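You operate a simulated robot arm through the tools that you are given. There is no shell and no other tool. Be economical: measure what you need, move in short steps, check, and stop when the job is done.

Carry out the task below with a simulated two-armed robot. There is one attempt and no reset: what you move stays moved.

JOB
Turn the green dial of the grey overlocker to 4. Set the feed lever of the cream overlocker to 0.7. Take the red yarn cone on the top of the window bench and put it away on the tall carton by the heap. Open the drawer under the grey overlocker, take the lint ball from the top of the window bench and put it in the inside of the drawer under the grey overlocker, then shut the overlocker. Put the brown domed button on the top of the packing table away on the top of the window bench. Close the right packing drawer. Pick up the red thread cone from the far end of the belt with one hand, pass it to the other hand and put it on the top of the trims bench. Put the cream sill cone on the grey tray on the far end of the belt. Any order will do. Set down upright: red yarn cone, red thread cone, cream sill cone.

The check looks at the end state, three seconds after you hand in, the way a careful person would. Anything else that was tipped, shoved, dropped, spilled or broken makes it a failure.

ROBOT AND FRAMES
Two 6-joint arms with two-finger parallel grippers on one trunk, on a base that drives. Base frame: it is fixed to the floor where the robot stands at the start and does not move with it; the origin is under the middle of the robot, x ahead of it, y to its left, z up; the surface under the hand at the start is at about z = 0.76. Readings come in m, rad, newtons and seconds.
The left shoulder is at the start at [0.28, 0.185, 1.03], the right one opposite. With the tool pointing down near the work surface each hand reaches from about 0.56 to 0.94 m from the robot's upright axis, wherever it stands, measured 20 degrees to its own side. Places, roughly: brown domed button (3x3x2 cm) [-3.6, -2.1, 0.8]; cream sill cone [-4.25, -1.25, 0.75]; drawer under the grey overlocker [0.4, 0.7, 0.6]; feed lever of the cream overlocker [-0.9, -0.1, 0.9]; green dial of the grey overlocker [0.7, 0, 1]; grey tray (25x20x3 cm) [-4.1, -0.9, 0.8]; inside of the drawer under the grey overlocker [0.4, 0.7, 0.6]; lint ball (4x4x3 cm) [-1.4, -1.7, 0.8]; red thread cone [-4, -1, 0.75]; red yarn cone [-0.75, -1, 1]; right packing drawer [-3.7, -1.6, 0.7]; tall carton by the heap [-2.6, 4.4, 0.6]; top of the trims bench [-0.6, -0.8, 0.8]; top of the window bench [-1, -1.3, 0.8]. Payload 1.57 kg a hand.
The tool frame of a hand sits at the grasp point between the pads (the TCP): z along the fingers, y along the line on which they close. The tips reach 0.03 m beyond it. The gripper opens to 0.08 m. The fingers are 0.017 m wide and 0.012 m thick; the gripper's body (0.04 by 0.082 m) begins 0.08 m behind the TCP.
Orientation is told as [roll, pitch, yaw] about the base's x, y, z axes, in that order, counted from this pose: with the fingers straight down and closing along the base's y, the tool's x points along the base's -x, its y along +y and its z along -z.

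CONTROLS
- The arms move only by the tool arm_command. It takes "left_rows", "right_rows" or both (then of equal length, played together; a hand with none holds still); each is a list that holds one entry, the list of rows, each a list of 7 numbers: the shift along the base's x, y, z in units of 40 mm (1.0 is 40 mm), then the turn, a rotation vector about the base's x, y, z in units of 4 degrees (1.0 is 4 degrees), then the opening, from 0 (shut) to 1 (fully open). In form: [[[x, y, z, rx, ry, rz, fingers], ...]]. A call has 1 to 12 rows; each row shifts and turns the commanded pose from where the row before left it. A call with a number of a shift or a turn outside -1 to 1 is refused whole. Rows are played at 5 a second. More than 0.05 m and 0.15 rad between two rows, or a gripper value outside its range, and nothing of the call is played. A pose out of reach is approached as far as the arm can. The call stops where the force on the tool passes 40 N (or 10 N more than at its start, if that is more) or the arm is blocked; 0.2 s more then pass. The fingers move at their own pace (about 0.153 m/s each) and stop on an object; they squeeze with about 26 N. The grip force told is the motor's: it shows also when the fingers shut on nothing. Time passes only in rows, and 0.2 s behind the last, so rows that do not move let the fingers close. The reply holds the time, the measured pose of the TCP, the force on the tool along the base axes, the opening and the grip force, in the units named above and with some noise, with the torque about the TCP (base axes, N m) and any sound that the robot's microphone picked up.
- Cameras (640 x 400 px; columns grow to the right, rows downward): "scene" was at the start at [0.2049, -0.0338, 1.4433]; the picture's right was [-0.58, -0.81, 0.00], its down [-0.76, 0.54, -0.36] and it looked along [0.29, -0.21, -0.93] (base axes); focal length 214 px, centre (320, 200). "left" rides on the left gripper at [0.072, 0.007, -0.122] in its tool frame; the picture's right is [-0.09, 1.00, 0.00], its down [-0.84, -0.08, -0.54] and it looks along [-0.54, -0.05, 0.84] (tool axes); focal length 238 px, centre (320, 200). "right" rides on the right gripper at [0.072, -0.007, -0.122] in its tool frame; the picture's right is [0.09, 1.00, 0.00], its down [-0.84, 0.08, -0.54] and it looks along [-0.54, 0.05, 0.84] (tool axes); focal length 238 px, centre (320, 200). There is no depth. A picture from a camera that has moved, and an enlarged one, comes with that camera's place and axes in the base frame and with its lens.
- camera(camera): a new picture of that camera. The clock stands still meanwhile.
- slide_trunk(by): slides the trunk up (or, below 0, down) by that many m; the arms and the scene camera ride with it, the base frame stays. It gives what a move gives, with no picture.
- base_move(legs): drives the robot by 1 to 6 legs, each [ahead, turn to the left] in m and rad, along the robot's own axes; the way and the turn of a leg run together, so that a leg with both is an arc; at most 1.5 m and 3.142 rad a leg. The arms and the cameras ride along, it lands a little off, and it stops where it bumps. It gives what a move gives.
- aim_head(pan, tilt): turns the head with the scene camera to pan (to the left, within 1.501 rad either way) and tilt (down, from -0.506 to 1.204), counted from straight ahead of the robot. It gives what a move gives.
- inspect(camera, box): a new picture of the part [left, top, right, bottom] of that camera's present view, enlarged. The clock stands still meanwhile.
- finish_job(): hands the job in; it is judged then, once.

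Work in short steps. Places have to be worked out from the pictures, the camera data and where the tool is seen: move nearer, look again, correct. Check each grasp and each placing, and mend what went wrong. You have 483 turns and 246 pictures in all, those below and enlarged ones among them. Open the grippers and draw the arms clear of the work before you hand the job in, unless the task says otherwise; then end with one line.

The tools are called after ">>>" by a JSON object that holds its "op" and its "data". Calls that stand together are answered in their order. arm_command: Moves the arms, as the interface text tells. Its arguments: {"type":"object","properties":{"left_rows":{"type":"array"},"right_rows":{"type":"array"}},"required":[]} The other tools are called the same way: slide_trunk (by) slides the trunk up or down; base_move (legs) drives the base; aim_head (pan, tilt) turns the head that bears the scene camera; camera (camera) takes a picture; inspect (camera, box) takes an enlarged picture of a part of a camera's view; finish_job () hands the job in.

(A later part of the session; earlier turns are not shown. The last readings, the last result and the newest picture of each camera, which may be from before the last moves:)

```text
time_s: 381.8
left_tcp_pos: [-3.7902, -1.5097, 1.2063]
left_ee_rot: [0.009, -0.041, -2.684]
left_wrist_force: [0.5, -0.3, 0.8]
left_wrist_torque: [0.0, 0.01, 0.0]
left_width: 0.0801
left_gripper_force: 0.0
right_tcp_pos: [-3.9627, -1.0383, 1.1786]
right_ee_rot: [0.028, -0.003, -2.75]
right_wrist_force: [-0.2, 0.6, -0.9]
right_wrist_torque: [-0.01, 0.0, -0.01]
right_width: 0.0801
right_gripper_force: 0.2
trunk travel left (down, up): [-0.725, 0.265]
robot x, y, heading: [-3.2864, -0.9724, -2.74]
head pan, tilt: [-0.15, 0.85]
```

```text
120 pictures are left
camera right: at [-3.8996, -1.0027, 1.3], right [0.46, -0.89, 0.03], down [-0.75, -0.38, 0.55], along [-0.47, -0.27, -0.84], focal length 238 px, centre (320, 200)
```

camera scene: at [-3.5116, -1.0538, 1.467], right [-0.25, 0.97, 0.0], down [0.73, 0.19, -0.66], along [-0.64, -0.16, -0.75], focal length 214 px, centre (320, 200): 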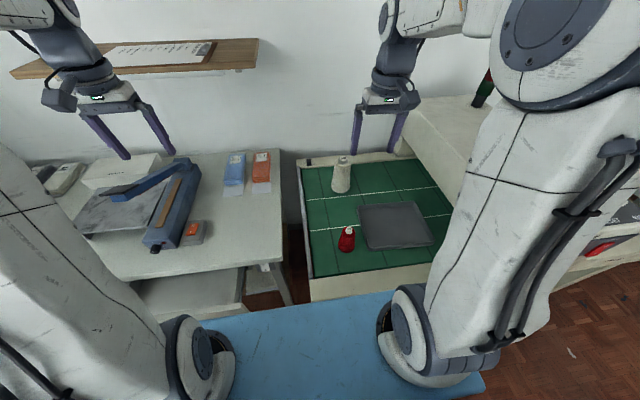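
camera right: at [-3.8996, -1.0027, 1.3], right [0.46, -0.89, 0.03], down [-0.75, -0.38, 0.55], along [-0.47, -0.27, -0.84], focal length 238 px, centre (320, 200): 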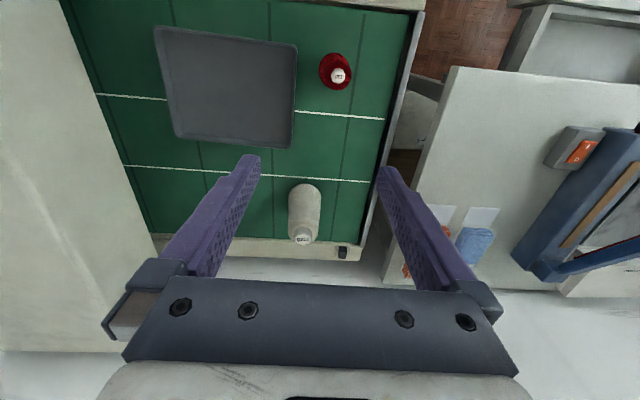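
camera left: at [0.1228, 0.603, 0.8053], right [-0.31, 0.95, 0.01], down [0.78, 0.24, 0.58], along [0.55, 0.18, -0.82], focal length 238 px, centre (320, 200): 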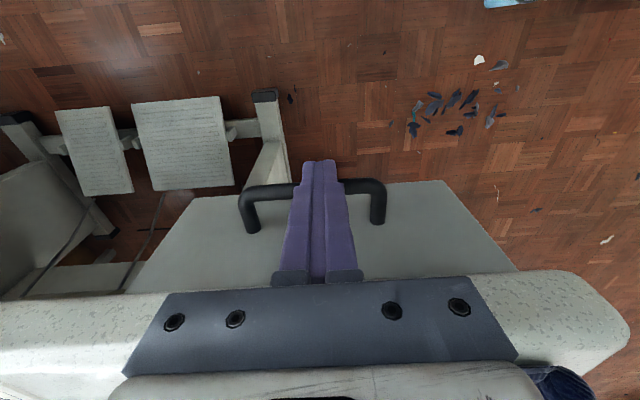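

Triangulation: belt surface z ≈ 0.755; red cone at (-3.911, -1.055), top 0.881; cream cone at (-4.185, -1.13), top 0.95; tray centre about (-4.04, -0.88). For the hand-over I grip the red cone low with a 45°-tilted right hand. I back up 0.18 m and turn the hand in yaw first.

>>> {"op": "base_move", "data": {"legs": [[-0.18, 0]]}}

>>> {"op": "arm_command", "data": {"right_rows": [[[0, 0, 0, 0, 0, 1, 1], [0, 0, 0, 0, 0, 1, 1], [0, 0, 0, 0, 0, 1, 1], [0, 0, 0, 0, 0, 1, 1], [0, 0, 0, 0, 0, 1, 1], [0, 0, 0, 0, 0, 1, 1], [0, 0, 0, 0, 0, 1, 1], [0, 0, 0, 0, 0, 1, 1], [0, 0, 0, 0, 0, 1, 1], [0, 0, 0, 0, 0, 1, 1], [0, 0, 0, 0, 0, 1, 1], [0, 0, 0, 0, 0, 0.5, 1]]]}}

>>> {"op": "arm_command", "data": {"right_rows": [[[-0.15, -0.05, -0.2, -0.933, 0.361, 0, 1], [-0.15, -0.05, -0.2, -0.933, 0.361, 0, 1], [-0.15, -0.05, -0.2, -0.933, 0.361, 0, 1], [-0.15, -0.05, -0.2, -0.933, 0.361, 0, 1], [-0.15, 0, -0.2, -0.933, 0.361, 0, 1], [-0.15, 0, -0.2, -0.933, 0.361, 0, 1], [-0.15, 0, -0.2, -0.933, 0.361, 0, 1], [-0.15, 0, -0.2, -0.933, 0.361, 0, 1], [-0.15, 0, -0.2, -0.933, 0.361, 0, 1], [-0.15, 0, -0.2, -0.933, 0.361, 0, 1], [-0.15, 0, -0.2, -0.933, 0.361, 0, 1], [-0.15, 0, -0.2, -0.47, 0.18, 0, 1]]]}}

>>> {"op": "camera", "data": {"camera": "right"}}

```text
time_s: 383.3
left_tcp_pos: [-3.6226, -1.4379, 1.2059]
left_ee_rot: [0.01, -0.04, -2.686]
left_wrist_force: [-0.7, -0.8, -0.4]
left_wrist_torque: [-0.01, -0.02, 0.0]
left_width: 0.08
left_gripper_force: 0.0
right_tcp_pos: [-3.7966, -0.9671, 1.1776]
right_ee_rot: [0.025, -0.004, -2.75]
right_wrist_force: [-0.2, 0.1, 0.3]
right_wrist_torque: [0.02, -0.04, -0.01]
right_width: 0.08
right_gripper_force: 0.1
trunk travel left (down, up): [-0.725, 0.265]
robot x, y, heading: [-3.1167, -0.8982, -2.738]
head pan, tilt: [-0.15, 0.85]
```

```text
time_s: 385.9
left_tcp_pos: [-3.6226, -1.4381, 1.2053]
left_ee_rot: [0.01, -0.041, -2.684]
left_wrist_force: [0.5, -0.4, -0.1]
left_wrist_torque: [-0.02, 0.01, -0.01]
left_width: 0.0799
left_gripper_force: 0.1
right_tcp_pos: [-3.7935, -0.9665, 1.1784]
right_ee_rot: [0.027, -0.002, -1.946]
right_wrist_force: [-0.2, 0.1, -0.6]
right_wrist_torque: [0.03, -0.01, -0.02]
right_width: 0.0802
right_gripper_force: 0.0
trunk travel left (down, up): [-0.725, 0.265]
robot x, y, heading: [-3.1196, -0.9021, -2.739]
head pan, tilt: [-0.15, 0.85]
```

```text
time_s: 388.5
left_tcp_pos: [-3.6219, -1.4376, 1.2059]
left_ee_rot: [0.01, -0.041, -2.684]
left_wrist_force: [0.0, 0.1, 0.4]
left_wrist_torque: [0.05, 0.0, 0.0]
left_width: 0.08
left_gripper_force: 0.1
right_tcp_pos: [-3.8659, -0.9742, 1.0818]
right_ee_rot: [0.035, -0.804, -1.952]
right_wrist_force: [-0.5, 0.2, 0.8]
right_wrist_torque: [0.01, 0.02, -0.02]
right_width: 0.0798
right_gripper_force: 0.0
trunk travel left (down, up): [-0.725, 0.265]
robot x, y, heading: [-3.1202, -0.8996, -2.743]
head pan, tilt: [-0.15, 0.85]
```

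```text
119 pictures are left
camera right: at [-3.825, -0.8436, 1.1146], right [0.96, -0.29, -0.04], down [-0.02, -0.2, 0.98], along [-0.29, -0.94, -0.19], focal length 238 px, centre (320, 200)
```

right: 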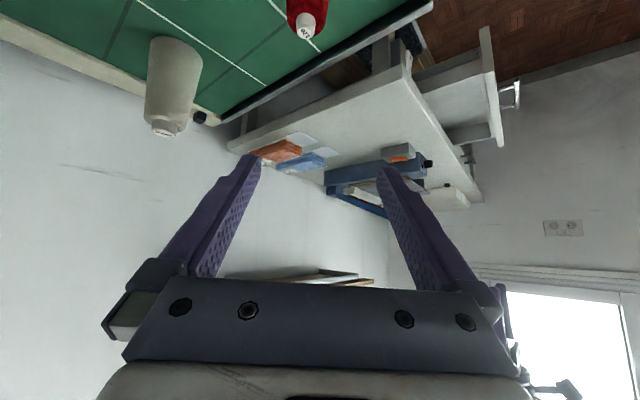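

The cone is where expected. I descend to the stand-off point on the approach line.

>>> {"op": "arm_command", "data": {"right_rows": [[[-0.07, 0, -1, 0, 0, 0, 1], [-0.07, 0, -1, 0, 0, 0, 1], [-0.07, 0, -1, 0, 0, 0, 1], [-0.07, 0, -1, 0, 0, 0, 1], [-0.07, 0, -1, 0, 0, 0, 1]]]}}

>>> {"op": "camera", "data": {"camera": "right"}}

```text
time_s: 389.7
left_tcp_pos: [-3.6218, -1.4379, 1.206]
left_ee_rot: [0.009, -0.041, -2.686]
left_wrist_force: [0.6, 0.1, 0.5]
left_wrist_torque: [0.0, 0.03, -0.02]
left_width: 0.0802
left_gripper_force: 0.1
right_tcp_pos: [-3.8796, -0.9749, 0.8845]
right_ee_rot: [0.033, -0.806, -1.952]
right_wrist_force: [0.1, 0.9, -0.3]
right_wrist_torque: [0.01, 0.0, -0.01]
right_width: 0.08
right_gripper_force: 0.0
trunk travel left (down, up): [-0.725, 0.265]
robot x, y, heading: [-3.1209, -0.9002, -2.741]
head pan, tilt: [-0.15, 0.85]
```

```text
118 pictures are left
camera right: at [-3.8383, -0.8442, 0.9163], right [0.96, -0.29, -0.04], down [-0.02, -0.2, 0.98], along [-0.29, -0.94, -0.19], focal length 238 px, centre (320, 200)
```

right: 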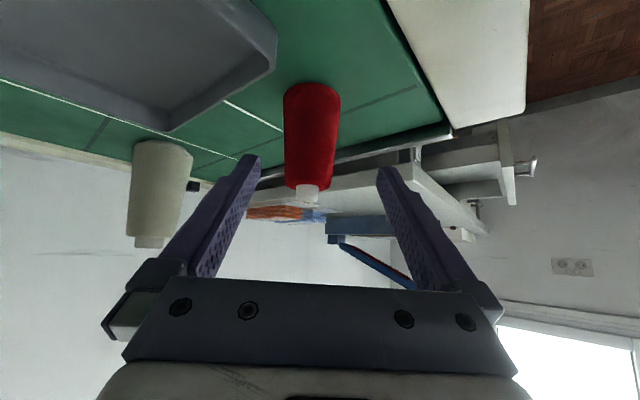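

Cone centred between the fingers. I advance along the tool axis to straddle it about 5 cm above its base.

>>> {"op": "arm_command", "data": {"right_rows": [[[-0.3, -0.68, -0.64, 0, 0, 0, 1], [-0.3, -0.68, -0.64, 0, 0, 0, 1], [-0.3, -0.68, -0.64, 0, 0, 0, 1]]]}}

>>> {"op": "camera", "data": {"camera": "right"}}

>>> {"op": "inspect", "data": {"camera": "scene", "box": [270, 140, 470, 290]}}

```text
time_s: 390.5
left_tcp_pos: [-3.6225, -1.4376, 1.206]
left_ee_rot: [0.009, -0.039, -2.684]
left_wrist_force: [0.6, 0.1, -0.3]
left_wrist_torque: [0.0, -0.04, -0.01]
left_width: 0.0797
left_gripper_force: 0.0
right_tcp_pos: [-3.9164, -1.0552, 0.8056]
right_ee_rot: [0.034, -0.804, -1.952]
right_wrist_force: [0.6, 0.0, 0.3]
right_wrist_torque: [-0.01, 0.0, 0.0]
right_width: 0.08
right_gripper_force: 0.0
trunk travel left (down, up): [-0.725, 0.265]
robot x, y, heading: [-3.1199, -0.9005, -2.739]
head pan, tilt: [-0.15, 0.85]
```

```text
117 pictures are left
camera right: at [-3.8749, -0.9253, 0.8376], right [0.96, -0.29, -0.04], down [-0.02, -0.2, 0.98], along [-0.29, -0.94, -0.19], focal length 238 px, centre (320, 200)
```

right: 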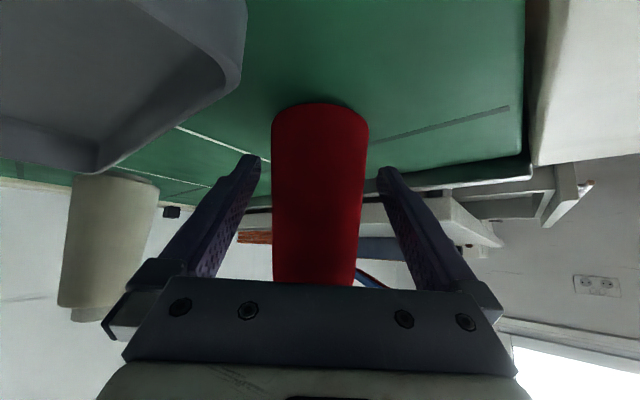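

```text
2.67 times, centred on (370, 215) of scene
camera zoom: at [-3.3432, -0.9821, 1.467], right [-0.25, 0.97, 0.0], down [0.73, 0.19, -0.66], along [-0.64, -0.16, -0.75], focal length 572 px, centre (187, 160)
```

zoom: 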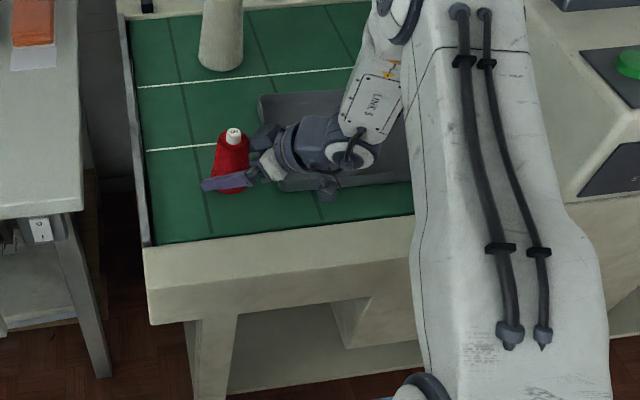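

The fingers straddle the cone. I close and lift slightly.

>>> {"op": "arm_command", "data": {"right_rows": [[[0, 0, 0, 0, 0, 0, 0.3], [0, 0, 0, 0, 0, 0, 0.3], [0, 0, 0, 0, 0, 0, 0.3]]]}}

>>> {"op": "arm_command", "data": {"right_rows": [[[0, 0, 0.5, 0, 0, 0, 0.3], [0, 0, 0.9, 0, 0, 0, 0.3], [0, 0, 0.9, 0, 0, 0, 0.3], [0, 0, 0.9, 0, 0, 0, 0.3]]]}}

>>> {"op": "camera", "data": {"camera": "right"}}

>>> {"op": "inspect", "data": {"camera": "scene", "box": [270, 120, 470, 270]}}

```text
time_s: 391.3
left_tcp_pos: [-3.6221, -1.4373, 1.2064]
left_ee_rot: [0.007, -0.039, -2.685]
left_wrist_force: [-0.6, 0.1, 0.1]
left_wrist_torque: [0.0, 0.02, -0.03]
left_width: 0.0801
left_gripper_force: 0.1
right_tcp_pos: [-3.916, -1.0566, 0.8055]
right_ee_rot: [0.033, -0.805, -1.953]
right_wrist_force: [-0.8, -0.4, 1.4]
right_wrist_torque: [-0.01, 0.13, 0.0]
right_width: 0.0555
right_gripper_force: 26.1
trunk travel left (down, up): [-0.725, 0.265]
robot x, y, heading: [-3.1173, -0.8986, -2.744]
head pan, tilt: [-0.15, 0.85]
```

```text
time_s: 392.3
left_tcp_pos: [-3.6227, -1.4381, 1.2061]
left_ee_rot: [0.009, -0.042, -2.683]
left_wrist_force: [-0.2, -0.5, 0.1]
left_wrist_torque: [-0.01, -0.02, -0.01]
left_width: 0.0799
left_gripper_force: 0.1
right_tcp_pos: [-3.9159, -1.0554, 0.9333]
right_ee_rot: [0.037, -0.804, -1.954]
right_wrist_force: [0.0, 0.2, -0.6]
right_wrist_torque: [-0.03, 0.03, 0.02]
right_width: 0.0557
right_gripper_force: 25.7
trunk travel left (down, up): [-0.725, 0.265]
robot x, y, heading: [-3.1148, -0.9009, -2.742]
head pan, tilt: [-0.15, 0.85]
```

```text
115 pictures are left
camera right: at [-3.8749, -0.9247, 0.9658], right [0.96, -0.29, -0.04], down [-0.02, -0.2, 0.98], along [-0.29, -0.94, -0.19], focal length 238 px, centre (320, 200)
```

right: 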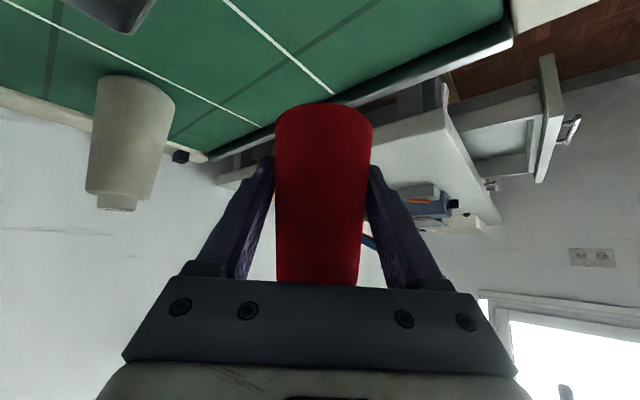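

```text
2.67 times, centred on (370, 195) of scene
camera zoom: at [-3.3435, -0.9823, 1.4669], right [-0.25, 0.97, 0.0], down [0.73, 0.19, -0.66], along [-0.64, -0.16, -0.75], focal length 572 px, centre (187, 213)
```

zoom: 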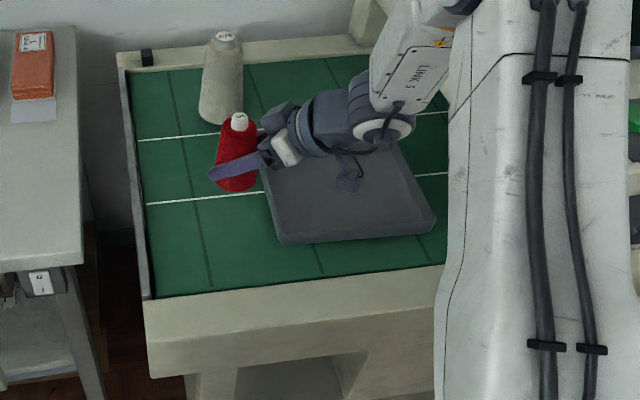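

The red cone is securely held and upright. I bring it in front of the robot at mid height, while turning the left hand inward for the hand-over.

>>> {"op": "arm_command", "data": {"right_rows": [[[0, 0, 0.8, 0, 0, 0, 0.3], [0.6, -0.45, 0.55, 0, 0, 0, 0.3], [0.7, -0.5, 0.55, 0, 0, 0, 0.3], [0.7, -0.5, 0.55, 0, 0, 0, 0.3], [0.7, -0.5, 0.5, 0, 0, 0, 0.3], [0.7, -0.5, 0.5, 0, 0, 0, 0.3], [0.5, -0.45, 0.3, 0, 0, 0, 0.3], [0, 0, 0, 0, 0, 0, 0.3], [0, 0, 0, 0, 0, 0, 0.3], [0, 0, 0, 0, 0, 0, 0.3], [0, 0, 0, 0, 0, 0, 0.3], [0, 0, 0, 0, 0, 0, 0.3]]], "left_rows": [[[0, 0, 0.2, 0, 0, -1, 1], [0, 0, 0.2, 0, 0, -1, 1], [0, 0, 0.2, 0, 0, -1, 1], [0, 0, 0.2, 0, 0, -1, 1], [0, 0, 0, 0, 0, -1, 1], [0, 0, 0, 0, 0, -1, 1], [0, 0, 0, 0, 0, -1, 1], [0, 0, 0, 0, 0, -1, 1], [0, 0, 0, 0, 0, -1, 1], [0, 0, 0, 0, 0, -1, 1], [0, 0, 0, 0, 0, -1, 1], [0, 0, 0, 0, 0, -1, 1]]]}}

>>> {"op": "arm_command", "data": {"left_rows": [[[0, 0, 0, 0.39, 0.921, 0, 1], [0, 0, 0, 0.39, 0.921, 0, 1], [0, 0, 0, 0.39, 0.921, 0, 1], [0, 0, 0, 0.39, 0.921, 0, 1], [0, 0, 0, 0.39, 0.921, 0, 1], [0, 0, 0, 0.39, 0.921, 0, 1], [0, 0, 0, 0.39, 0.921, 0, 1], [0, 0, 0, 0.39, 0.921, 0, 1], [0, 0, 0, 0.39, 0.921, 0, 1], [0, 0, 0, 0.39, 0.921, 0, 1], [0, 0, 0, 0.3, 0.7, 0, 1]]]}}

>>> {"op": "camera", "data": {"camera": "left"}}

>>> {"op": "camera", "data": {"camera": "scene"}}

```text
time_s: 394.9
left_tcp_pos: [-3.6236, -1.4381, 1.2389]
left_ee_rot: [0.009, -0.041, 2.762]
left_wrist_force: [0.3, -0.7, 0.4]
left_wrist_torque: [0.02, -0.01, -0.03]
left_width: 0.08
left_gripper_force: 0.1
right_tcp_pos: [-3.7596, -1.1714, 1.0845]
right_ee_rot: [0.036, -0.804, -1.953]
right_wrist_force: [-0.4, 0.7, -2.4]
right_wrist_torque: [-0.01, 0.03, -0.04]
right_width: 0.0554
right_gripper_force: 26.5
trunk travel left (down, up): [-0.725, 0.265]
robot x, y, heading: [-3.1206, -0.8996, -2.74]
head pan, tilt: [-0.15, 0.85]
```

```text
time_s: 397.3
left_tcp_pos: [-3.6223, -1.4377, 1.2379]
left_ee_rot: [-0.011, -0.793, 2.77]
left_wrist_force: [-2.0, 0.1, 0.2]
left_wrist_torque: [0.0, 0.02, 0.03]
left_width: 0.0798
left_gripper_force: 0.0
right_tcp_pos: [-3.7609, -1.1721, 1.0843]
right_ee_rot: [0.035, -0.805, -1.954]
right_wrist_force: [-0.6, -1.1, -1.1]
right_wrist_torque: [0.03, 0.02, 0.01]
right_width: 0.0554
right_gripper_force: 26.0
trunk travel left (down, up): [-0.725, 0.265]
robot x, y, heading: [-3.1191, -0.8995, -2.741]
head pan, tilt: [-0.15, 0.85]
```

```text
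113 pictures are left
camera left: at [-3.4971, -1.495, 1.2728], right [-0.43, -0.9, 0.06], down [-0.16, 0.14, 0.98], along [-0.89, 0.41, -0.21], focal length 238 px, centre (320, 200)
```

left: 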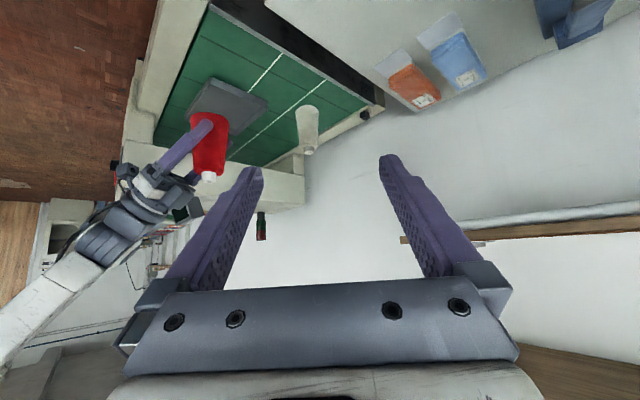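

```text
112 pictures are left
camera scene: at [-3.3433, -0.9823, 1.467], right [-0.25, 0.97, 0.0], down [0.73, 0.19, -0.66], along [-0.64, -0.16, -0.75], focal length 214 px, centre (320, 200)
```

scene: 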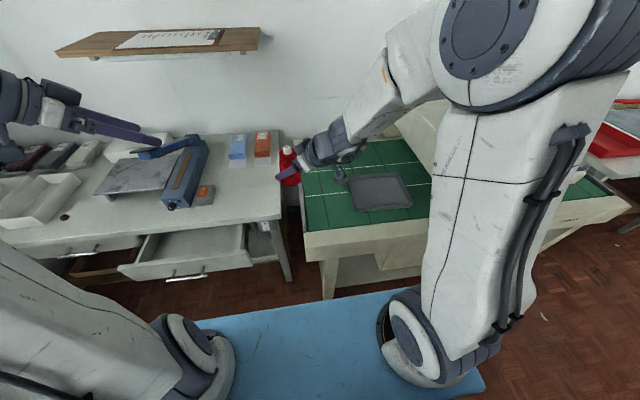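

The cone's axis is at about (-3.761, -1.173), base z ≈ 1.03. I move the left hand to its stand-off point.

>>> {"op": "arm_command", "data": {"left_rows": [[[-0.16, 0.9, -0.07, 0, 0, 0, 1], [-0.16, 0.9, -0.07, 0, 0, 0, 1], [-0.16, 0.95, -0.07, 0, 0, 0, 1], [-0.16, 0.95, -0.07, 0, 0, 0, 1], [-0.16, 0.95, -0.07, 0, 0, 0, 1], [-0.16, 0.95, -0.07, 0, 0, 0, 1]]]}}

>>> {"op": "camera", "data": {"camera": "left"}}

```text
time_s: 398.7
left_tcp_pos: [-3.6607, -1.2149, 1.2217]
left_ee_rot: [-0.013, -0.79, 2.771]
left_wrist_force: [-0.1, -0.2, 0.0]
left_wrist_torque: [0.0, -0.03, 0.0]
left_width: 0.0801
left_gripper_force: 0.1
right_tcp_pos: [-3.7607, -1.1719, 1.0839]
right_ee_rot: [0.036, -0.805, -1.953]
right_wrist_force: [-0.1, 0.1, -1.3]
right_wrist_torque: [0.0, 0.04, 0.05]
right_width: 0.055
right_gripper_force: 25.5
trunk travel left (down, up): [-0.725, 0.265]
robot x, y, heading: [-3.1221, -0.8996, -2.741]
head pan, tilt: [-0.15, 0.85]
```

```text
111 pictures are left
camera left: at [-3.536, -1.2718, 1.256], right [-0.43, -0.9, 0.06], down [-0.16, 0.14, 0.98], along [-0.89, 0.41, -0.21], focal length 238 px, centre (320, 200)
```

left: 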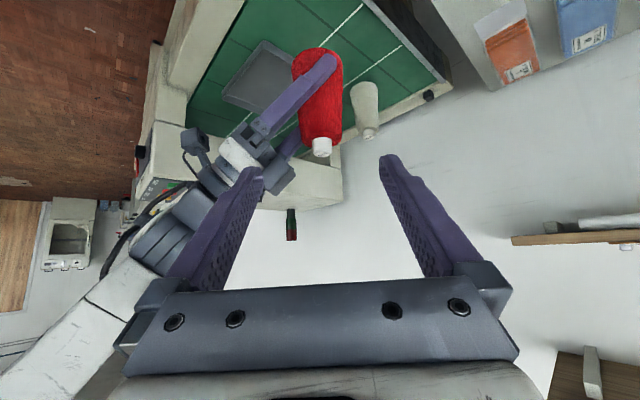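

The cone top is at (-3.76, -1.174, 1.144). To keep clear of the right hand's fingers I make the left hand steeper (tilt 23°) and narrow its opening to 56 mm.

>>> {"op": "arm_command", "data": {"left_rows": [[[0, 0, 0.1, -0.363, -0.932, 0, 0.7], [0, 0, 0.1, -0.363, -0.932, 0, 0.7], [0, 0, 0, -0.363, -0.932, 0, 0.7], [0, 0, 0, -0.363, -0.932, 0, 0.7], [0, 0, 0, -0.363, -0.932, 0, 0.7], [-0.65, 0.28, 0, -0.22, -0.56, 0, 0.7], [-0.65, 0.28, 0, 0, 0, 0, 0.7]]]}}

>>> {"op": "camera", "data": {"camera": "left"}}

```text
time_s: 400.3
left_tcp_pos: [-3.7121, -1.1902, 1.2289]
left_ee_rot: [-0.008, -0.398, 2.77]
left_wrist_force: [-0.1, 0.9, -1.1]
left_wrist_torque: [-0.03, -0.02, 0.02]
left_width: 0.056
left_gripper_force: 0.1
right_tcp_pos: [-3.7609, -1.1721, 1.0839]
right_ee_rot: [0.035, -0.804, -1.954]
right_wrist_force: [0.1, -1.4, -0.8]
right_wrist_torque: [0.0, -0.01, 0.03]
right_width: 0.0553
right_gripper_force: 26.1
trunk travel left (down, up): [-0.725, 0.265]
robot x, y, heading: [-3.1184, -0.897, -2.739]
head pan, tilt: [-0.15, 0.85]
```

```text
110 pictures are left
camera left: at [-3.6098, -1.2402, 1.3134], right [-0.44, -0.9, 0.03], down [-0.5, 0.27, 0.82], along [-0.75, 0.35, -0.56], focal length 238 px, centre (320, 200)
```

left: 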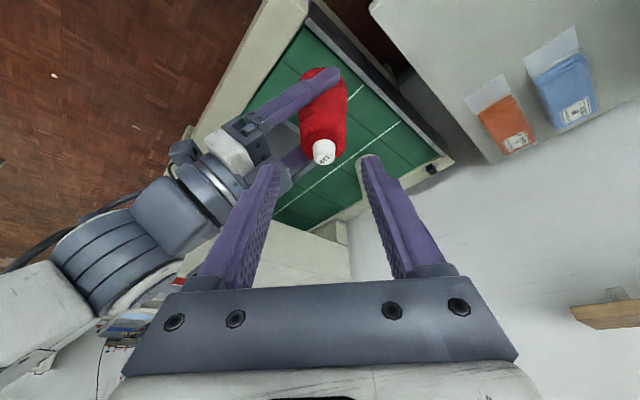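

Well centred on the cone's top. I advance 7 cm along the left tool axis and check clearance.

>>> {"op": "arm_command", "data": {"left_rows": [[[-0.32, 0.124, -0.8, 0, 0, 0, 0.7], [-0.32, 0.124, -0.8, 0, 0, 0, 0.7]]]}}

>>> {"op": "camera", "data": {"camera": "left"}}

>>> {"op": "inspect", "data": {"camera": "scene", "box": [200, 90, 400, 240]}}

```text
time_s: 400.9
left_tcp_pos: [-3.7384, -1.1817, 1.1645]
left_ee_rot: [-0.01, -0.399, 2.769]
left_wrist_force: [0.2, -0.2, -0.7]
left_wrist_torque: [0.02, 0.03, -0.01]
left_width: 0.056
left_gripper_force: 0.0
right_tcp_pos: [-3.76, -1.1728, 1.0839]
right_ee_rot: [0.033, -0.803, -1.951]
right_wrist_force: [0.0, -0.6, -0.9]
right_wrist_torque: [0.04, -0.01, 0.0]
right_width: 0.0547
right_gripper_force: 26.3
trunk travel left (down, up): [-0.725, 0.265]
robot x, y, heading: [-3.1191, -0.9009, -2.741]
head pan, tilt: [-0.15, 0.85]
```

```text
109 pictures are left
camera left: at [-3.635, -1.2301, 1.2492], right [-0.44, -0.9, 0.03], down [-0.5, 0.27, 0.83], along [-0.75, 0.35, -0.56], focal length 238 px, centre (320, 200)
```

left: 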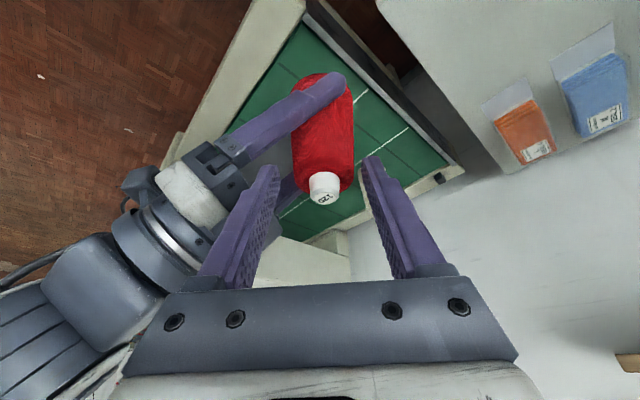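

```text
2.67 times, centred on (300, 165) of scene
camera zoom: at [-3.3431, -0.9823, 1.467], right [-0.25, 0.97, 0.0], down [0.73, 0.19, -0.66], along [-0.64, -0.16, -0.75], focal length 572 px, centre (373, 293)
```

zoom: 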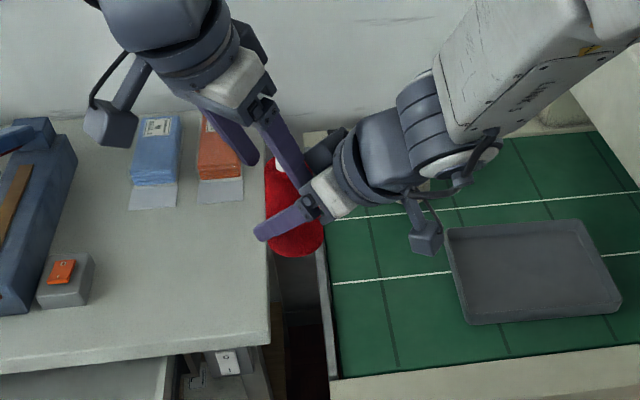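

Still clear. I advance the remaining 5 cm gently.

>>> {"op": "arm_command", "data": {"left_rows": [[[-0.17, 0.065, -0.42, 0, 0, 0, 0.7], [-0.17, 0.065, -0.42, 0, 0, 0, 0.7], [-0.17, 0.065, -0.42, 0, 0, 0, 0.7]]]}}

>>> {"op": "camera", "data": {"camera": "left"}}

```text
time_s: 401.7
left_tcp_pos: [-3.7581, -1.175, 1.1145]
left_ee_rot: [-0.008, -0.398, 2.771]
left_wrist_force: [14.3, -16.5, 3.7]
left_wrist_torque: [0.2, 0.61, -0.58]
left_width: 0.0538
left_gripper_force: 0.0
right_tcp_pos: [-3.7612, -1.1707, 1.0833]
right_ee_rot: [0.034, -0.802, -1.956]
right_wrist_force: [-13.8, 17.8, -5.1]
right_wrist_torque: [-0.73, -0.98, 0.55]
right_width: 0.0545
right_gripper_force: 25.7
trunk travel left (down, up): [-0.725, 0.265]
robot x, y, heading: [-3.1194, -0.8991, -2.743]
head pan, tilt: [-0.15, 0.85]
```

```text
107 pictures are left
camera left: at [-3.6555, -1.2236, 1.1987], right [-0.44, -0.9, 0.03], down [-0.5, 0.27, 0.82], along [-0.75, 0.35, -0.57], focal length 238 px, centre (320, 200)
```

left: 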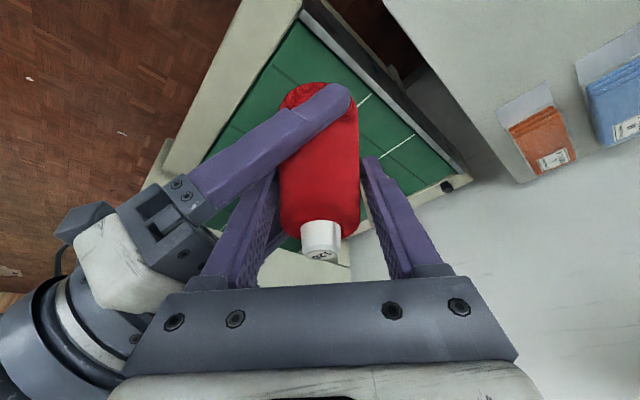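

The left finger lightly touches the right one. I back off 8 mm and close the left hand on the cone's upper body.

>>> {"op": "arm_command", "data": {"left_rows": [[[0.07, -0.03, 0.19, 0, 0, 0, 0.7], [0, 0, 0, 0, 0, 0, 0.2], [0, 0, 0, 0, 0, 0, 0.2], [0, 0, 0, 0, 0, 0, 0.2]]]}}

>>> {"op": "camera", "data": {"camera": "left"}}

```text
time_s: 402.4
left_tcp_pos: [-3.7558, -1.1768, 1.1196]
left_ee_rot: [-0.011, -0.394, 2.77]
left_wrist_force: [0.2, -0.8, -0.6]
left_wrist_torque: [0.13, 0.4, -0.17]
left_width: 0.0527
left_gripper_force: 26.1
right_tcp_pos: [-3.7603, -1.1732, 1.0872]
right_ee_rot: [0.037, -0.812, -1.95]
right_wrist_force: [-0.7, 1.5, 0.1]
right_wrist_torque: [-0.24, -0.49, 0.17]
right_width: 0.0544
right_gripper_force: 25.9
trunk travel left (down, up): [-0.725, 0.265]
robot x, y, heading: [-3.1192, -0.9018, -2.742]
head pan, tilt: [-0.15, 0.85]
stopped in row 3 (left hand): the force on the tool passed its limit at 41 N (the readings are from after the stop); the commanded pose is now the measured one
```

```text
106 pictures are left
camera left: at [-3.6529, -1.2248, 1.2048], right [-0.44, -0.9, 0.03], down [-0.5, 0.27, 0.82], along [-0.74, 0.35, -0.57], focal length 238 px, centre (320, 200)
```

left: 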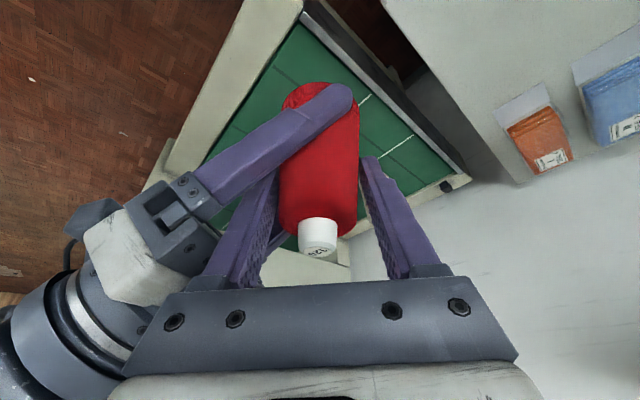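

The left hand grips the cone's upper body at 52.7 mm with little force between the hands. I open the right hand and withdraw it along its axis.

>>> {"op": "arm_command", "data": {"right_rows": [[[0, 0, 0, 0, 0, 0, 0.9], [0, 0, 0, 0, 0, 0, 0.9]]]}}

>>> {"op": "arm_command", "data": {"right_rows": [[[0.13, 0.33, 0.35, 0, 0, 0, 0.9], [0.2, 0.5, 0.52, 0, 0, 0, 0.9], [0.2, 0.5, 0.52, 0, 0, 0, 0.9], [0.2, 0.5, 0.52, 0, 0, 0, 0.9]]]}}

>>> {"op": "camera", "data": {"camera": "left"}}

>>> {"op": "inspect", "data": {"camera": "scene", "box": [200, 90, 400, 240]}}

```text
time_s: 403.0
left_tcp_pos: [-3.7546, -1.1765, 1.1194]
left_ee_rot: [-0.009, -0.394, 2.771]
left_wrist_force: [2.0, -2.6, -1.0]
left_wrist_torque: [0.11, 0.04, -0.13]
left_width: 0.0524
left_gripper_force: 26.3
right_tcp_pos: [-3.7605, -1.1734, 1.0885]
right_ee_rot: [0.034, -0.812, -1.95]
right_wrist_force: [-2.4, 2.7, 0.1]
right_wrist_torque: [-0.21, -0.15, 0.07]
right_width: 0.0721
right_gripper_force: 0.0
trunk travel left (down, up): [-0.725, 0.265]
robot x, y, heading: [-3.1199, -0.8934, -2.742]
head pan, tilt: [-0.15, 0.85]
```

```text
time_s: 404.0
left_tcp_pos: [-3.7552, -1.1764, 1.1206]
left_ee_rot: [-0.012, -0.395, 2.772]
left_wrist_force: [-0.6, -0.4, 0.0]
left_wrist_torque: [0.0, 0.0, 0.01]
left_width: 0.0524
left_gripper_force: 26.5
right_tcp_pos: [-3.7308, -1.1004, 1.1619]
right_ee_rot: [0.037, -0.811, -1.949]
right_wrist_force: [-0.7, -0.6, 0.3]
right_wrist_torque: [-0.01, -0.02, -0.02]
right_width: 0.0719
right_gripper_force: 0.0
trunk travel left (down, up): [-0.725, 0.265]
robot x, y, heading: [-3.1187, -0.8972, -2.743]
head pan, tilt: [-0.15, 0.85]
```

```text
105 pictures are left
camera left: at [-3.653, -1.2249, 1.2047], right [-0.44, -0.9, 0.03], down [-0.5, 0.27, 0.82], along [-0.74, 0.35, -0.57], focal length 238 px, centre (320, 200)
```

left: 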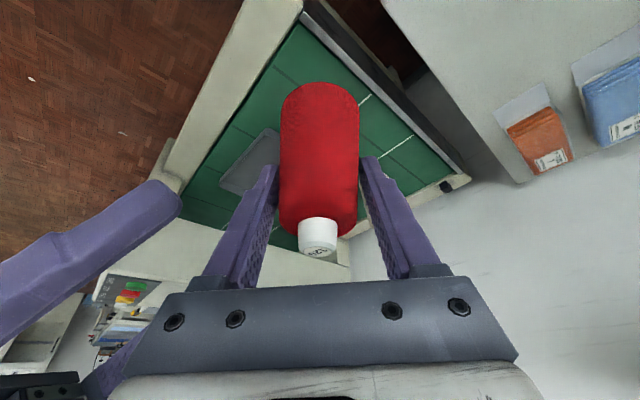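

```text
2.67 times, centred on (300, 165) of scene
camera zoom: at [-3.3435, -0.9825, 1.4669], right [-0.25, 0.97, 0.0], down [0.73, 0.19, -0.66], along [-0.64, -0.16, -0.75], focal length 572 px, centre (373, 293)
```

zoom: 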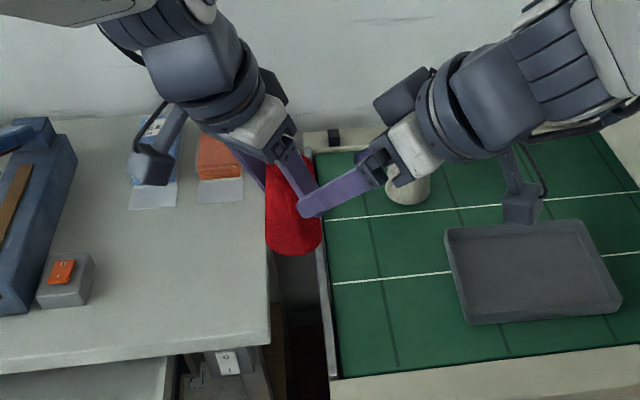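

Hand-over done: the left hand alone holds the cone. I withdraw the right hand further and start straightening it, while the left hand moves aside.

>>> {"op": "arm_command", "data": {"right_rows": [[[0.2, 0.5, 0.52, 0, 0, 0, 0.9], [0.2, 0.5, 0.52, 0, 0, 0, 1], [0, 0.3, 0.5, 0.928, -0.372, 0, 1], [0, 0.3, 0.3, 0.928, -0.372, 0, 1], [0, 0, 0, 0.928, -0.372, 0, 1], [0, 0, 0, 0.928, -0.372, 0, 1], [0, 0, 0, 0.928, -0.372, 0, 1], [0, 0, 0, 0.928, -0.372, 0, 1], [0, 0, 0, 0.928, -0.372, 0, 1], [0, 0, 0, 0.928, -0.372, 0, 1], [0, 0, 0, 0.928, -0.372, 0, 1], [0, 0, 0, 0.928, -0.372, 0, 1]]], "left_rows": [[[0, 0, 0, 0, 0, 0, 0.2], [0, 0, 0, 0, 0, 0, 0.2], [0.2, -0.45, 0.2, 0, 0, 0, 0.2], [0.2, -0.45, 0.2, 0, 0, 0, 0.2], [0.2, -0.45, 0.2, 0, 0, 0, 0.2], [0.2, -0.45, 0.2, 0, 0, 0, 0.2], [0.2, -0.45, 0.2, 0, 0, 0, 0.2], [0.2, -0.45, 0.2, 0, 0, 0, 0.2], [0.2, -0.45, 0, 0, 0, 0, 0.2], [0.2, -0.45, 0, 0, 0, 0, 0.2], [0, 0, 0, 0, 0, 0, 0.2], [0, 0, 0, 0, 0, 0, 0.2]]]}}

>>> {"op": "arm_command", "data": {"right_rows": [[[0, 0, 0, 0.46, -0.18, 0, 1], [0, 0, 0, 0, 0, -1, 1], [0, 0, 0, 0, 0, -1, 1], [0, 0, 0, 0, 0, -1, 1], [0, 0, 0, 0, 0, -1, 1], [0, 0, 0, 0, 0, -1, 1], [0, 0, 0, 0, 0, -1, 1], [0, 0, 0, 0, 0, -1, 1], [0, 0, 0, 0, 0, -1, 1], [0, 0, 0, 0, 0, -1, 1], [0, 0, 0, 0, 0, -1, 1], [0, 0, 0, 0, 0, -1, 1]]]}}

>>> {"op": "camera", "data": {"camera": "right"}}

>>> {"op": "camera", "data": {"camera": "scene"}}

```text
time_s: 406.6
left_tcp_pos: [-3.6915, -1.321, 1.1666]
left_ee_rot: [-0.01, -0.395, 2.772]
left_wrist_force: [0.0, 0.1, -1.3]
left_wrist_torque: [-0.02, 0.0, 0.01]
left_width: 0.0524
left_gripper_force: 25.7
right_tcp_pos: [-3.7155, -1.0352, 1.2375]
right_ee_rot: [0.036, -0.114, -1.95]
right_wrist_force: [0.1, 0.0, 0.3]
right_wrist_torque: [0.03, -0.03, -0.01]
right_width: 0.08
right_gripper_force: 0.0
trunk travel left (down, up): [-0.725, 0.265]
robot x, y, heading: [-3.1194, -0.898, -2.737]
head pan, tilt: [-0.15, 0.85]
```

```text
time_s: 409.2
left_tcp_pos: [-3.6909, -1.3202, 1.1682]
left_ee_rot: [-0.011, -0.394, 2.771]
left_wrist_force: [-0.3, 0.5, -1.6]
left_wrist_torque: [0.0, 0.01, -0.02]
left_width: 0.0523
left_gripper_force: 25.8
right_tcp_pos: [-3.7153, -1.037, 1.2365]
right_ee_rot: [0.038, -0.081, -2.72]
right_wrist_force: [0.3, 0.1, 0.0]
right_wrist_torque: [0.03, -0.02, 0.04]
right_width: 0.0802
right_gripper_force: 0.1
trunk travel left (down, up): [-0.725, 0.265]
robot x, y, heading: [-3.1185, -0.8997, -2.742]
head pan, tilt: [-0.15, 0.85]
```

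```text
103 pictures are left
camera right: at [-3.6456, -0.9938, 1.3529], right [0.49, -0.87, 0.03], down [-0.7, -0.38, 0.61], along [-0.52, -0.32, -0.79], focal length 238 px, centre (320, 200)
```

right: 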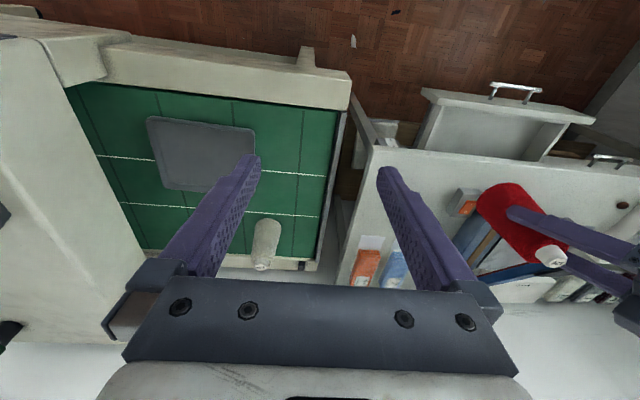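

```text
102 pictures are left
camera scene: at [-3.3433, -0.9823, 1.467], right [-0.25, 0.97, 0.0], down [0.73, 0.19, -0.66], along [-0.64, -0.16, -0.75], focal length 214 px, centre (320, 200)
```

scene: 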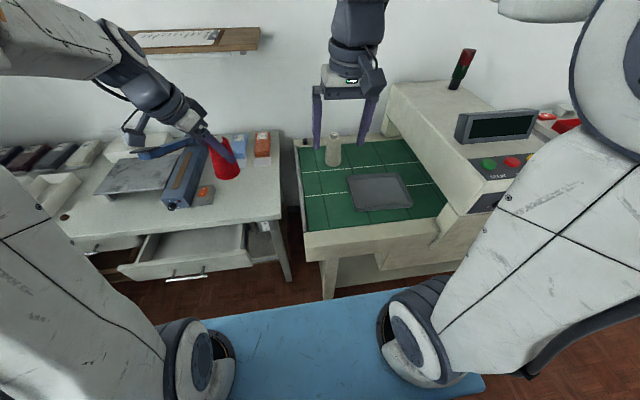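

Next the cream cone. I move the base ahead 0.2 m again and look with the right hand camera.

>>> {"op": "base_move", "data": {"legs": [[0.21, 0]]}}

>>> {"op": "arm_command", "data": {"right_rows": [[[-0.6, -0.2, 0, 0.35, -0.9, 0, 1], [-0.6, -0.2, 0, 0.1, -0.2, 0, 1], [-0.6, -0.2, 0, 0, 0, 0, 1], [-0.6, -0.2, 0, 0, 0, 0, 1]]]}}

>>> {"op": "camera", "data": {"camera": "right"}}

```text
time_s: 410.9
left_tcp_pos: [-3.887, -1.4007, 1.1679]
left_ee_rot: [-0.011, -0.394, 2.77]
left_wrist_force: [0.3, 0.0, -0.5]
left_wrist_torque: [-0.03, 0.02, 0.0]
left_width: 0.0526
left_gripper_force: 25.8
right_tcp_pos: [-3.9096, -1.1166, 1.2382]
right_ee_rot: [0.039, -0.081, -2.722]
right_wrist_force: [0.1, 1.0, -0.1]
right_wrist_torque: [-0.05, 0.0, 0.0]
right_width: 0.0798
right_gripper_force: 0.1
trunk travel left (down, up): [-0.725, 0.265]
robot x, y, heading: [-3.3148, -0.9806, -2.746]
head pan, tilt: [-0.15, 0.85]
```

```text
time_s: 411.9
left_tcp_pos: [-3.8862, -1.4006, 1.1681]
left_ee_rot: [-0.011, -0.395, 2.769]
left_wrist_force: [0.1, -0.9, -0.5]
left_wrist_torque: [0.01, -0.03, -0.02]
left_width: 0.0525
left_gripper_force: 25.9
right_tcp_pos: [-4.0048, -1.1485, 1.2371]
right_ee_rot: [0.039, 0.003, -2.721]
right_wrist_force: [0.5, 0.0, 0.3]
right_wrist_torque: [0.01, 0.02, 0.02]
right_width: 0.0802
right_gripper_force: 0.1
trunk travel left (down, up): [-0.725, 0.265]
robot x, y, heading: [-3.3107, -0.9812, -2.747]
head pan, tilt: [-0.15, 0.85]
```

```text
101 pictures are left
camera right: at [-3.945, -1.1094, 1.3599], right [0.49, -0.87, 0.04], down [-0.74, -0.39, 0.54], along [-0.46, -0.3, -0.84], focal length 238 px, centre (320, 200)
```

right: 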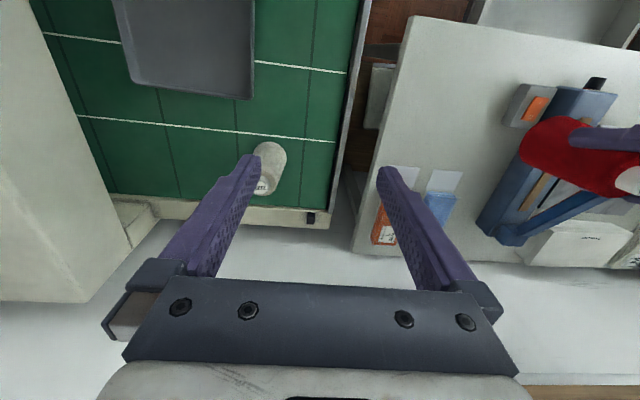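

Cream cone top at about (-4.19, -1.138, 0.95). I move above it.

>>> {"op": "arm_command", "data": {"right_rows": [[[-0.75, 0.05, -0.7, 0, 0, 0, 1], [-0.75, 0.05, -0.7, 0, 0, 0, 1], [-0.75, 0.05, -0.7, 0, 0, 0, 1], [-0.75, 0.05, -0.7, 0, 0, 0, 1], [-0.8, 0.05, -0.7, 0, 0, 0, 1], [-0.8, 0.05, -0.7, 0, 0, 0, 1], [0, 0, -0.7, 0, 0, 0, 1]]]}}

>>> {"op": "camera", "data": {"camera": "right"}}

```text
time_s: 413.5
left_tcp_pos: [-3.8872, -1.4005, 1.1674]
left_ee_rot: [-0.01, -0.393, 2.768]
left_wrist_force: [-0.4, -1.1, -2.1]
left_wrist_torque: [0.01, -0.02, 0.02]
left_width: 0.052
left_gripper_force: 25.9
right_tcp_pos: [-4.1907, -1.1376, 1.04]
right_ee_rot: [0.039, 0.004, -2.72]
right_wrist_force: [0.1, 0.5, 0.0]
right_wrist_torque: [-0.02, 0.01, 0.03]
right_width: 0.08
right_gripper_force: 0.1
trunk travel left (down, up): [-0.725, 0.265]
robot x, y, heading: [-3.3143, -0.9786, -2.742]
head pan, tilt: [-0.15, 0.85]
```

```text
100 pictures are left
camera right: at [-4.1296, -1.0984, 1.1618], right [0.49, -0.87, 0.04], down [-0.74, -0.39, 0.54], along [-0.46, -0.3, -0.84], focal length 238 px, centre (320, 200)
```

right: 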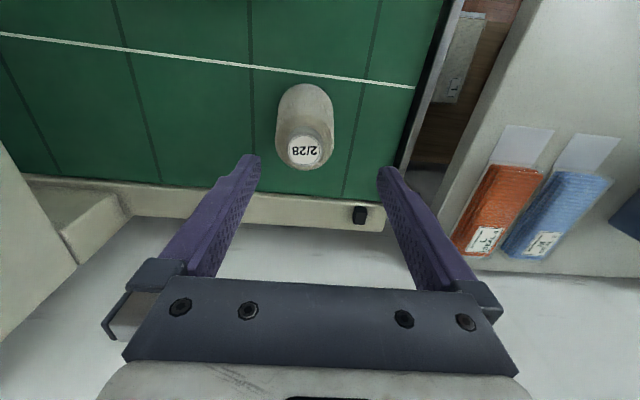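

I correct by about 1 cm and descend over the cone.

>>> {"op": "arm_command", "data": {"right_rows": [[[-0.24, 0.25, 0, 0, 0, 0, 1], [0, 0, -0.7, 0, 0, 0, 1], [0, 0, -0.7, 0, 0, 0, 1]]]}}

>>> {"op": "camera", "data": {"camera": "right"}}

```text
time_s: 414.3
left_tcp_pos: [-3.8864, -1.4005, 1.1677]
left_ee_rot: [-0.011, -0.394, 2.767]
left_wrist_force: [-0.7, 0.1, -0.6]
left_wrist_torque: [0.04, -0.02, 0.0]
left_width: 0.0522
left_gripper_force: 26.1
right_tcp_pos: [-4.1991, -1.1266, 0.9836]
right_ee_rot: [0.04, 0.005, -2.723]
right_wrist_force: [-0.1, -0.8, 1.0]
right_wrist_torque: [0.03, 0.03, -0.03]
right_width: 0.0798
right_gripper_force: 0.1
trunk travel left (down, up): [-0.725, 0.265]
robot x, y, heading: [-3.318, -0.9799, -2.737]
head pan, tilt: [-0.15, 0.85]
```

```text
99 pictures are left
camera right: at [-4.139, -1.088, 1.1061], right [0.49, -0.87, 0.04], down [-0.74, -0.39, 0.54], along [-0.46, -0.3, -0.84], focal length 238 px, centre (320, 200)
```

right: 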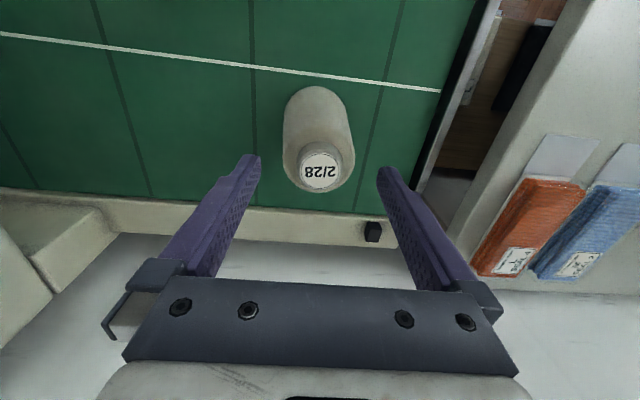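

Centred. I descend to the upper body and close.

>>> {"op": "arm_command", "data": {"right_rows": [[[0, 0, -0.7, 0, 0, 0, 1], [0, 0, -0.7, 0, 0, 0, 1], [0, 0, -0.6, 0, 0, 0, 1]]]}}

>>> {"op": "camera", "data": {"camera": "right"}}

```text
time_s: 415.1
left_tcp_pos: [-3.8863, -1.4008, 1.1675]
left_ee_rot: [-0.011, -0.395, 2.769]
left_wrist_force: [-1.0, -0.3, -0.6]
left_wrist_torque: [0.01, 0.03, 0.01]
left_width: 0.0525
left_gripper_force: 26.3
right_tcp_pos: [-4.1995, -1.1264, 0.9059]
right_ee_rot: [0.039, 0.001, -2.721]
right_wrist_force: [0.0, -0.4, -0.5]
right_wrist_torque: [-0.01, 0.0, 0.01]
right_width: 0.08
right_gripper_force: 0.0
trunk travel left (down, up): [-0.725, 0.265]
robot x, y, heading: [-3.3098, -0.984, -2.743]
head pan, tilt: [-0.15, 0.85]
```

```text
98 pictures are left
camera right: at [-4.1388, -1.088, 1.0268], right [0.49, -0.87, 0.04], down [-0.74, -0.39, 0.54], along [-0.46, -0.3, -0.84], focal length 238 px, centre (320, 200)
```

right: 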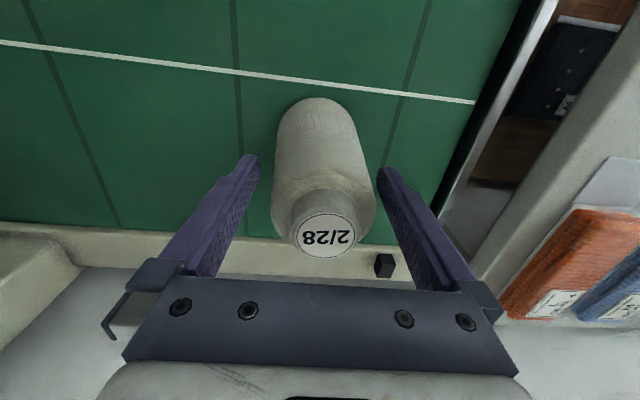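

>>> {"op": "arm_command", "data": {"right_rows": [[[0, 0, -0.15, 0, 0, 0, 1], [0, 0, 0, 0, 0, 0, 0.4], [0, 0, 0, 0, 0, 0, 0.4], [0, 0, 0, 0, 0, 0, 0.4], [0, 0, 0.5, 0, 0, 0, 0.4], [0, 0, 0.9, 0, 0, 0, 0.4], [0, 0, 0.9, 0, 0, 0, 0.4]]]}}

>>> {"op": "camera", "data": {"camera": "right"}}

```text
time_s: 416.7
left_tcp_pos: [-3.8876, -1.4007, 1.1684]
left_ee_rot: [-0.011, -0.395, 2.768]
left_wrist_force: [-0.4, 0.8, -0.9]
left_wrist_torque: [0.01, -0.04, -0.02]
left_width: 0.0521
left_gripper_force: 25.9
right_tcp_pos: [-4.2, -1.1248, 0.9913]
right_ee_rot: [0.04, 0.004, -2.722]
right_wrist_force: [-0.5, 0.2, -1.2]
right_wrist_torque: [0.01, 0.01, 0.0]
right_width: 0.0672
right_gripper_force: 25.8
trunk travel left (down, up): [-0.725, 0.265]
robot x, y, heading: [-3.3128, -0.9819, -2.746]
head pan, tilt: [-0.15, 0.85]
```

```text
97 pictures are left
camera right: at [-4.1389, -1.0871, 1.1127], right [0.49, -0.87, 0.04], down [-0.74, -0.39, 0.54], along [-0.46, -0.29, -0.84], focal length 238 px, centre (320, 200)
```

right: 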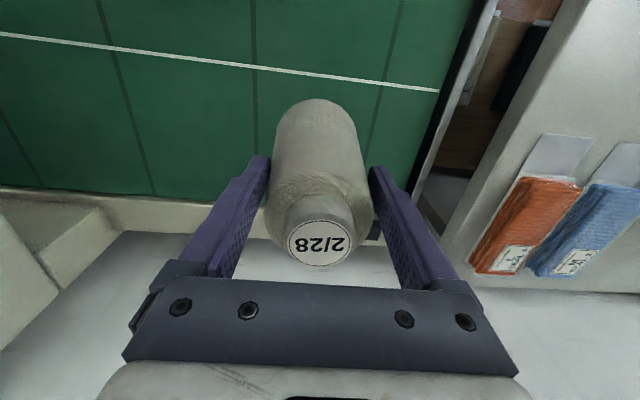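

Held at 67 mm. I carry it over the tray centre at about (-4.05, -0.895).

>>> {"op": "arm_command", "data": {"right_rows": [[[0.3, 0.4, 0.3, 0, 0, 0, 0.4], [0.6, 0.9, 0, 0, 0, 0, 0.4], [0.6, 0.9, 0, 0, 0, 0, 0.4], [0.6, 0.9, 0, 0, 0, 0, 0.4], [0.6, 0.9, 0, 0, 0, 0, 0.4], [0.6, 0.9, 0, 0, 0, 0, 0.4], [0.45, 0.75, 0, 0, 0, 0, 0.4]]]}}

>>> {"op": "camera", "data": {"camera": "right"}}

>>> {"op": "inspect", "data": {"camera": "scene", "box": [270, 80, 470, 250]}}

```text
time_s: 418.3
left_tcp_pos: [-3.8854, -1.4006, 1.1675]
left_ee_rot: [-0.01, -0.395, 2.768]
left_wrist_force: [0.2, 0.7, -0.4]
left_wrist_torque: [-0.02, 0.0, -0.01]
left_width: 0.0522
left_gripper_force: 26.6
right_tcp_pos: [-4.0475, -0.9, 1.0041]
right_ee_rot: [0.039, 0.002, -2.72]
right_wrist_force: [-0.6, -0.4, -2.2]
right_wrist_torque: [0.02, -0.02, -0.03]
right_width: 0.0671
right_gripper_force: 26.1
trunk travel left (down, up): [-0.725, 0.265]
robot x, y, heading: [-3.3121, -0.9806, -2.742]
head pan, tilt: [-0.15, 0.85]
```

```text
96 pictures are left
camera right: at [-3.9877, -0.8621, 1.1249], right [0.49, -0.87, 0.04], down [-0.74, -0.39, 0.54], along [-0.46, -0.3, -0.84], focal length 238 px, centre (320, 200)
```

right: 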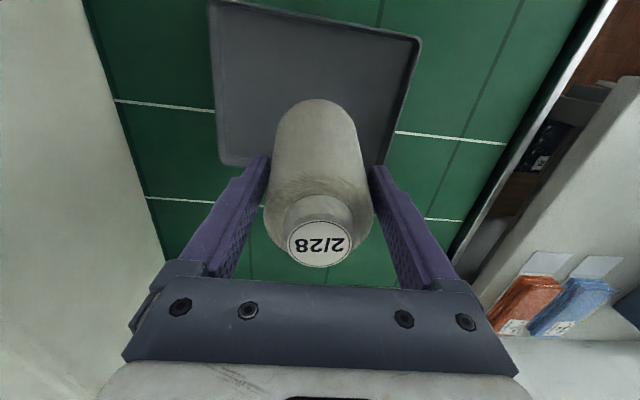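

```text
2.35 times, centred on (370, 165) of scene
camera zoom: at [-3.5376, -1.0637, 1.4669], right [-0.25, 0.97, 0.0], down [0.73, 0.18, -0.66], along [-0.64, -0.16, -0.75], focal length 505 px, centre (202, 282)
```

zoom: 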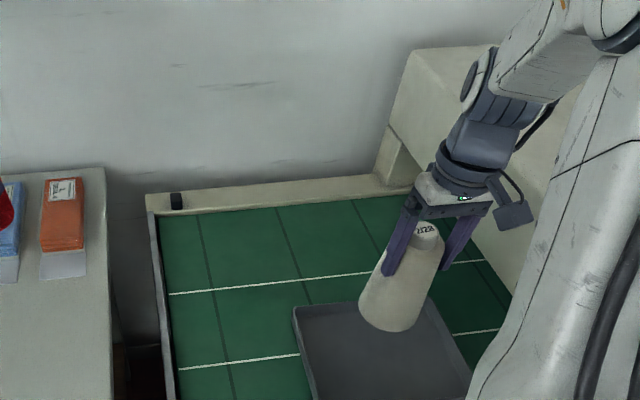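

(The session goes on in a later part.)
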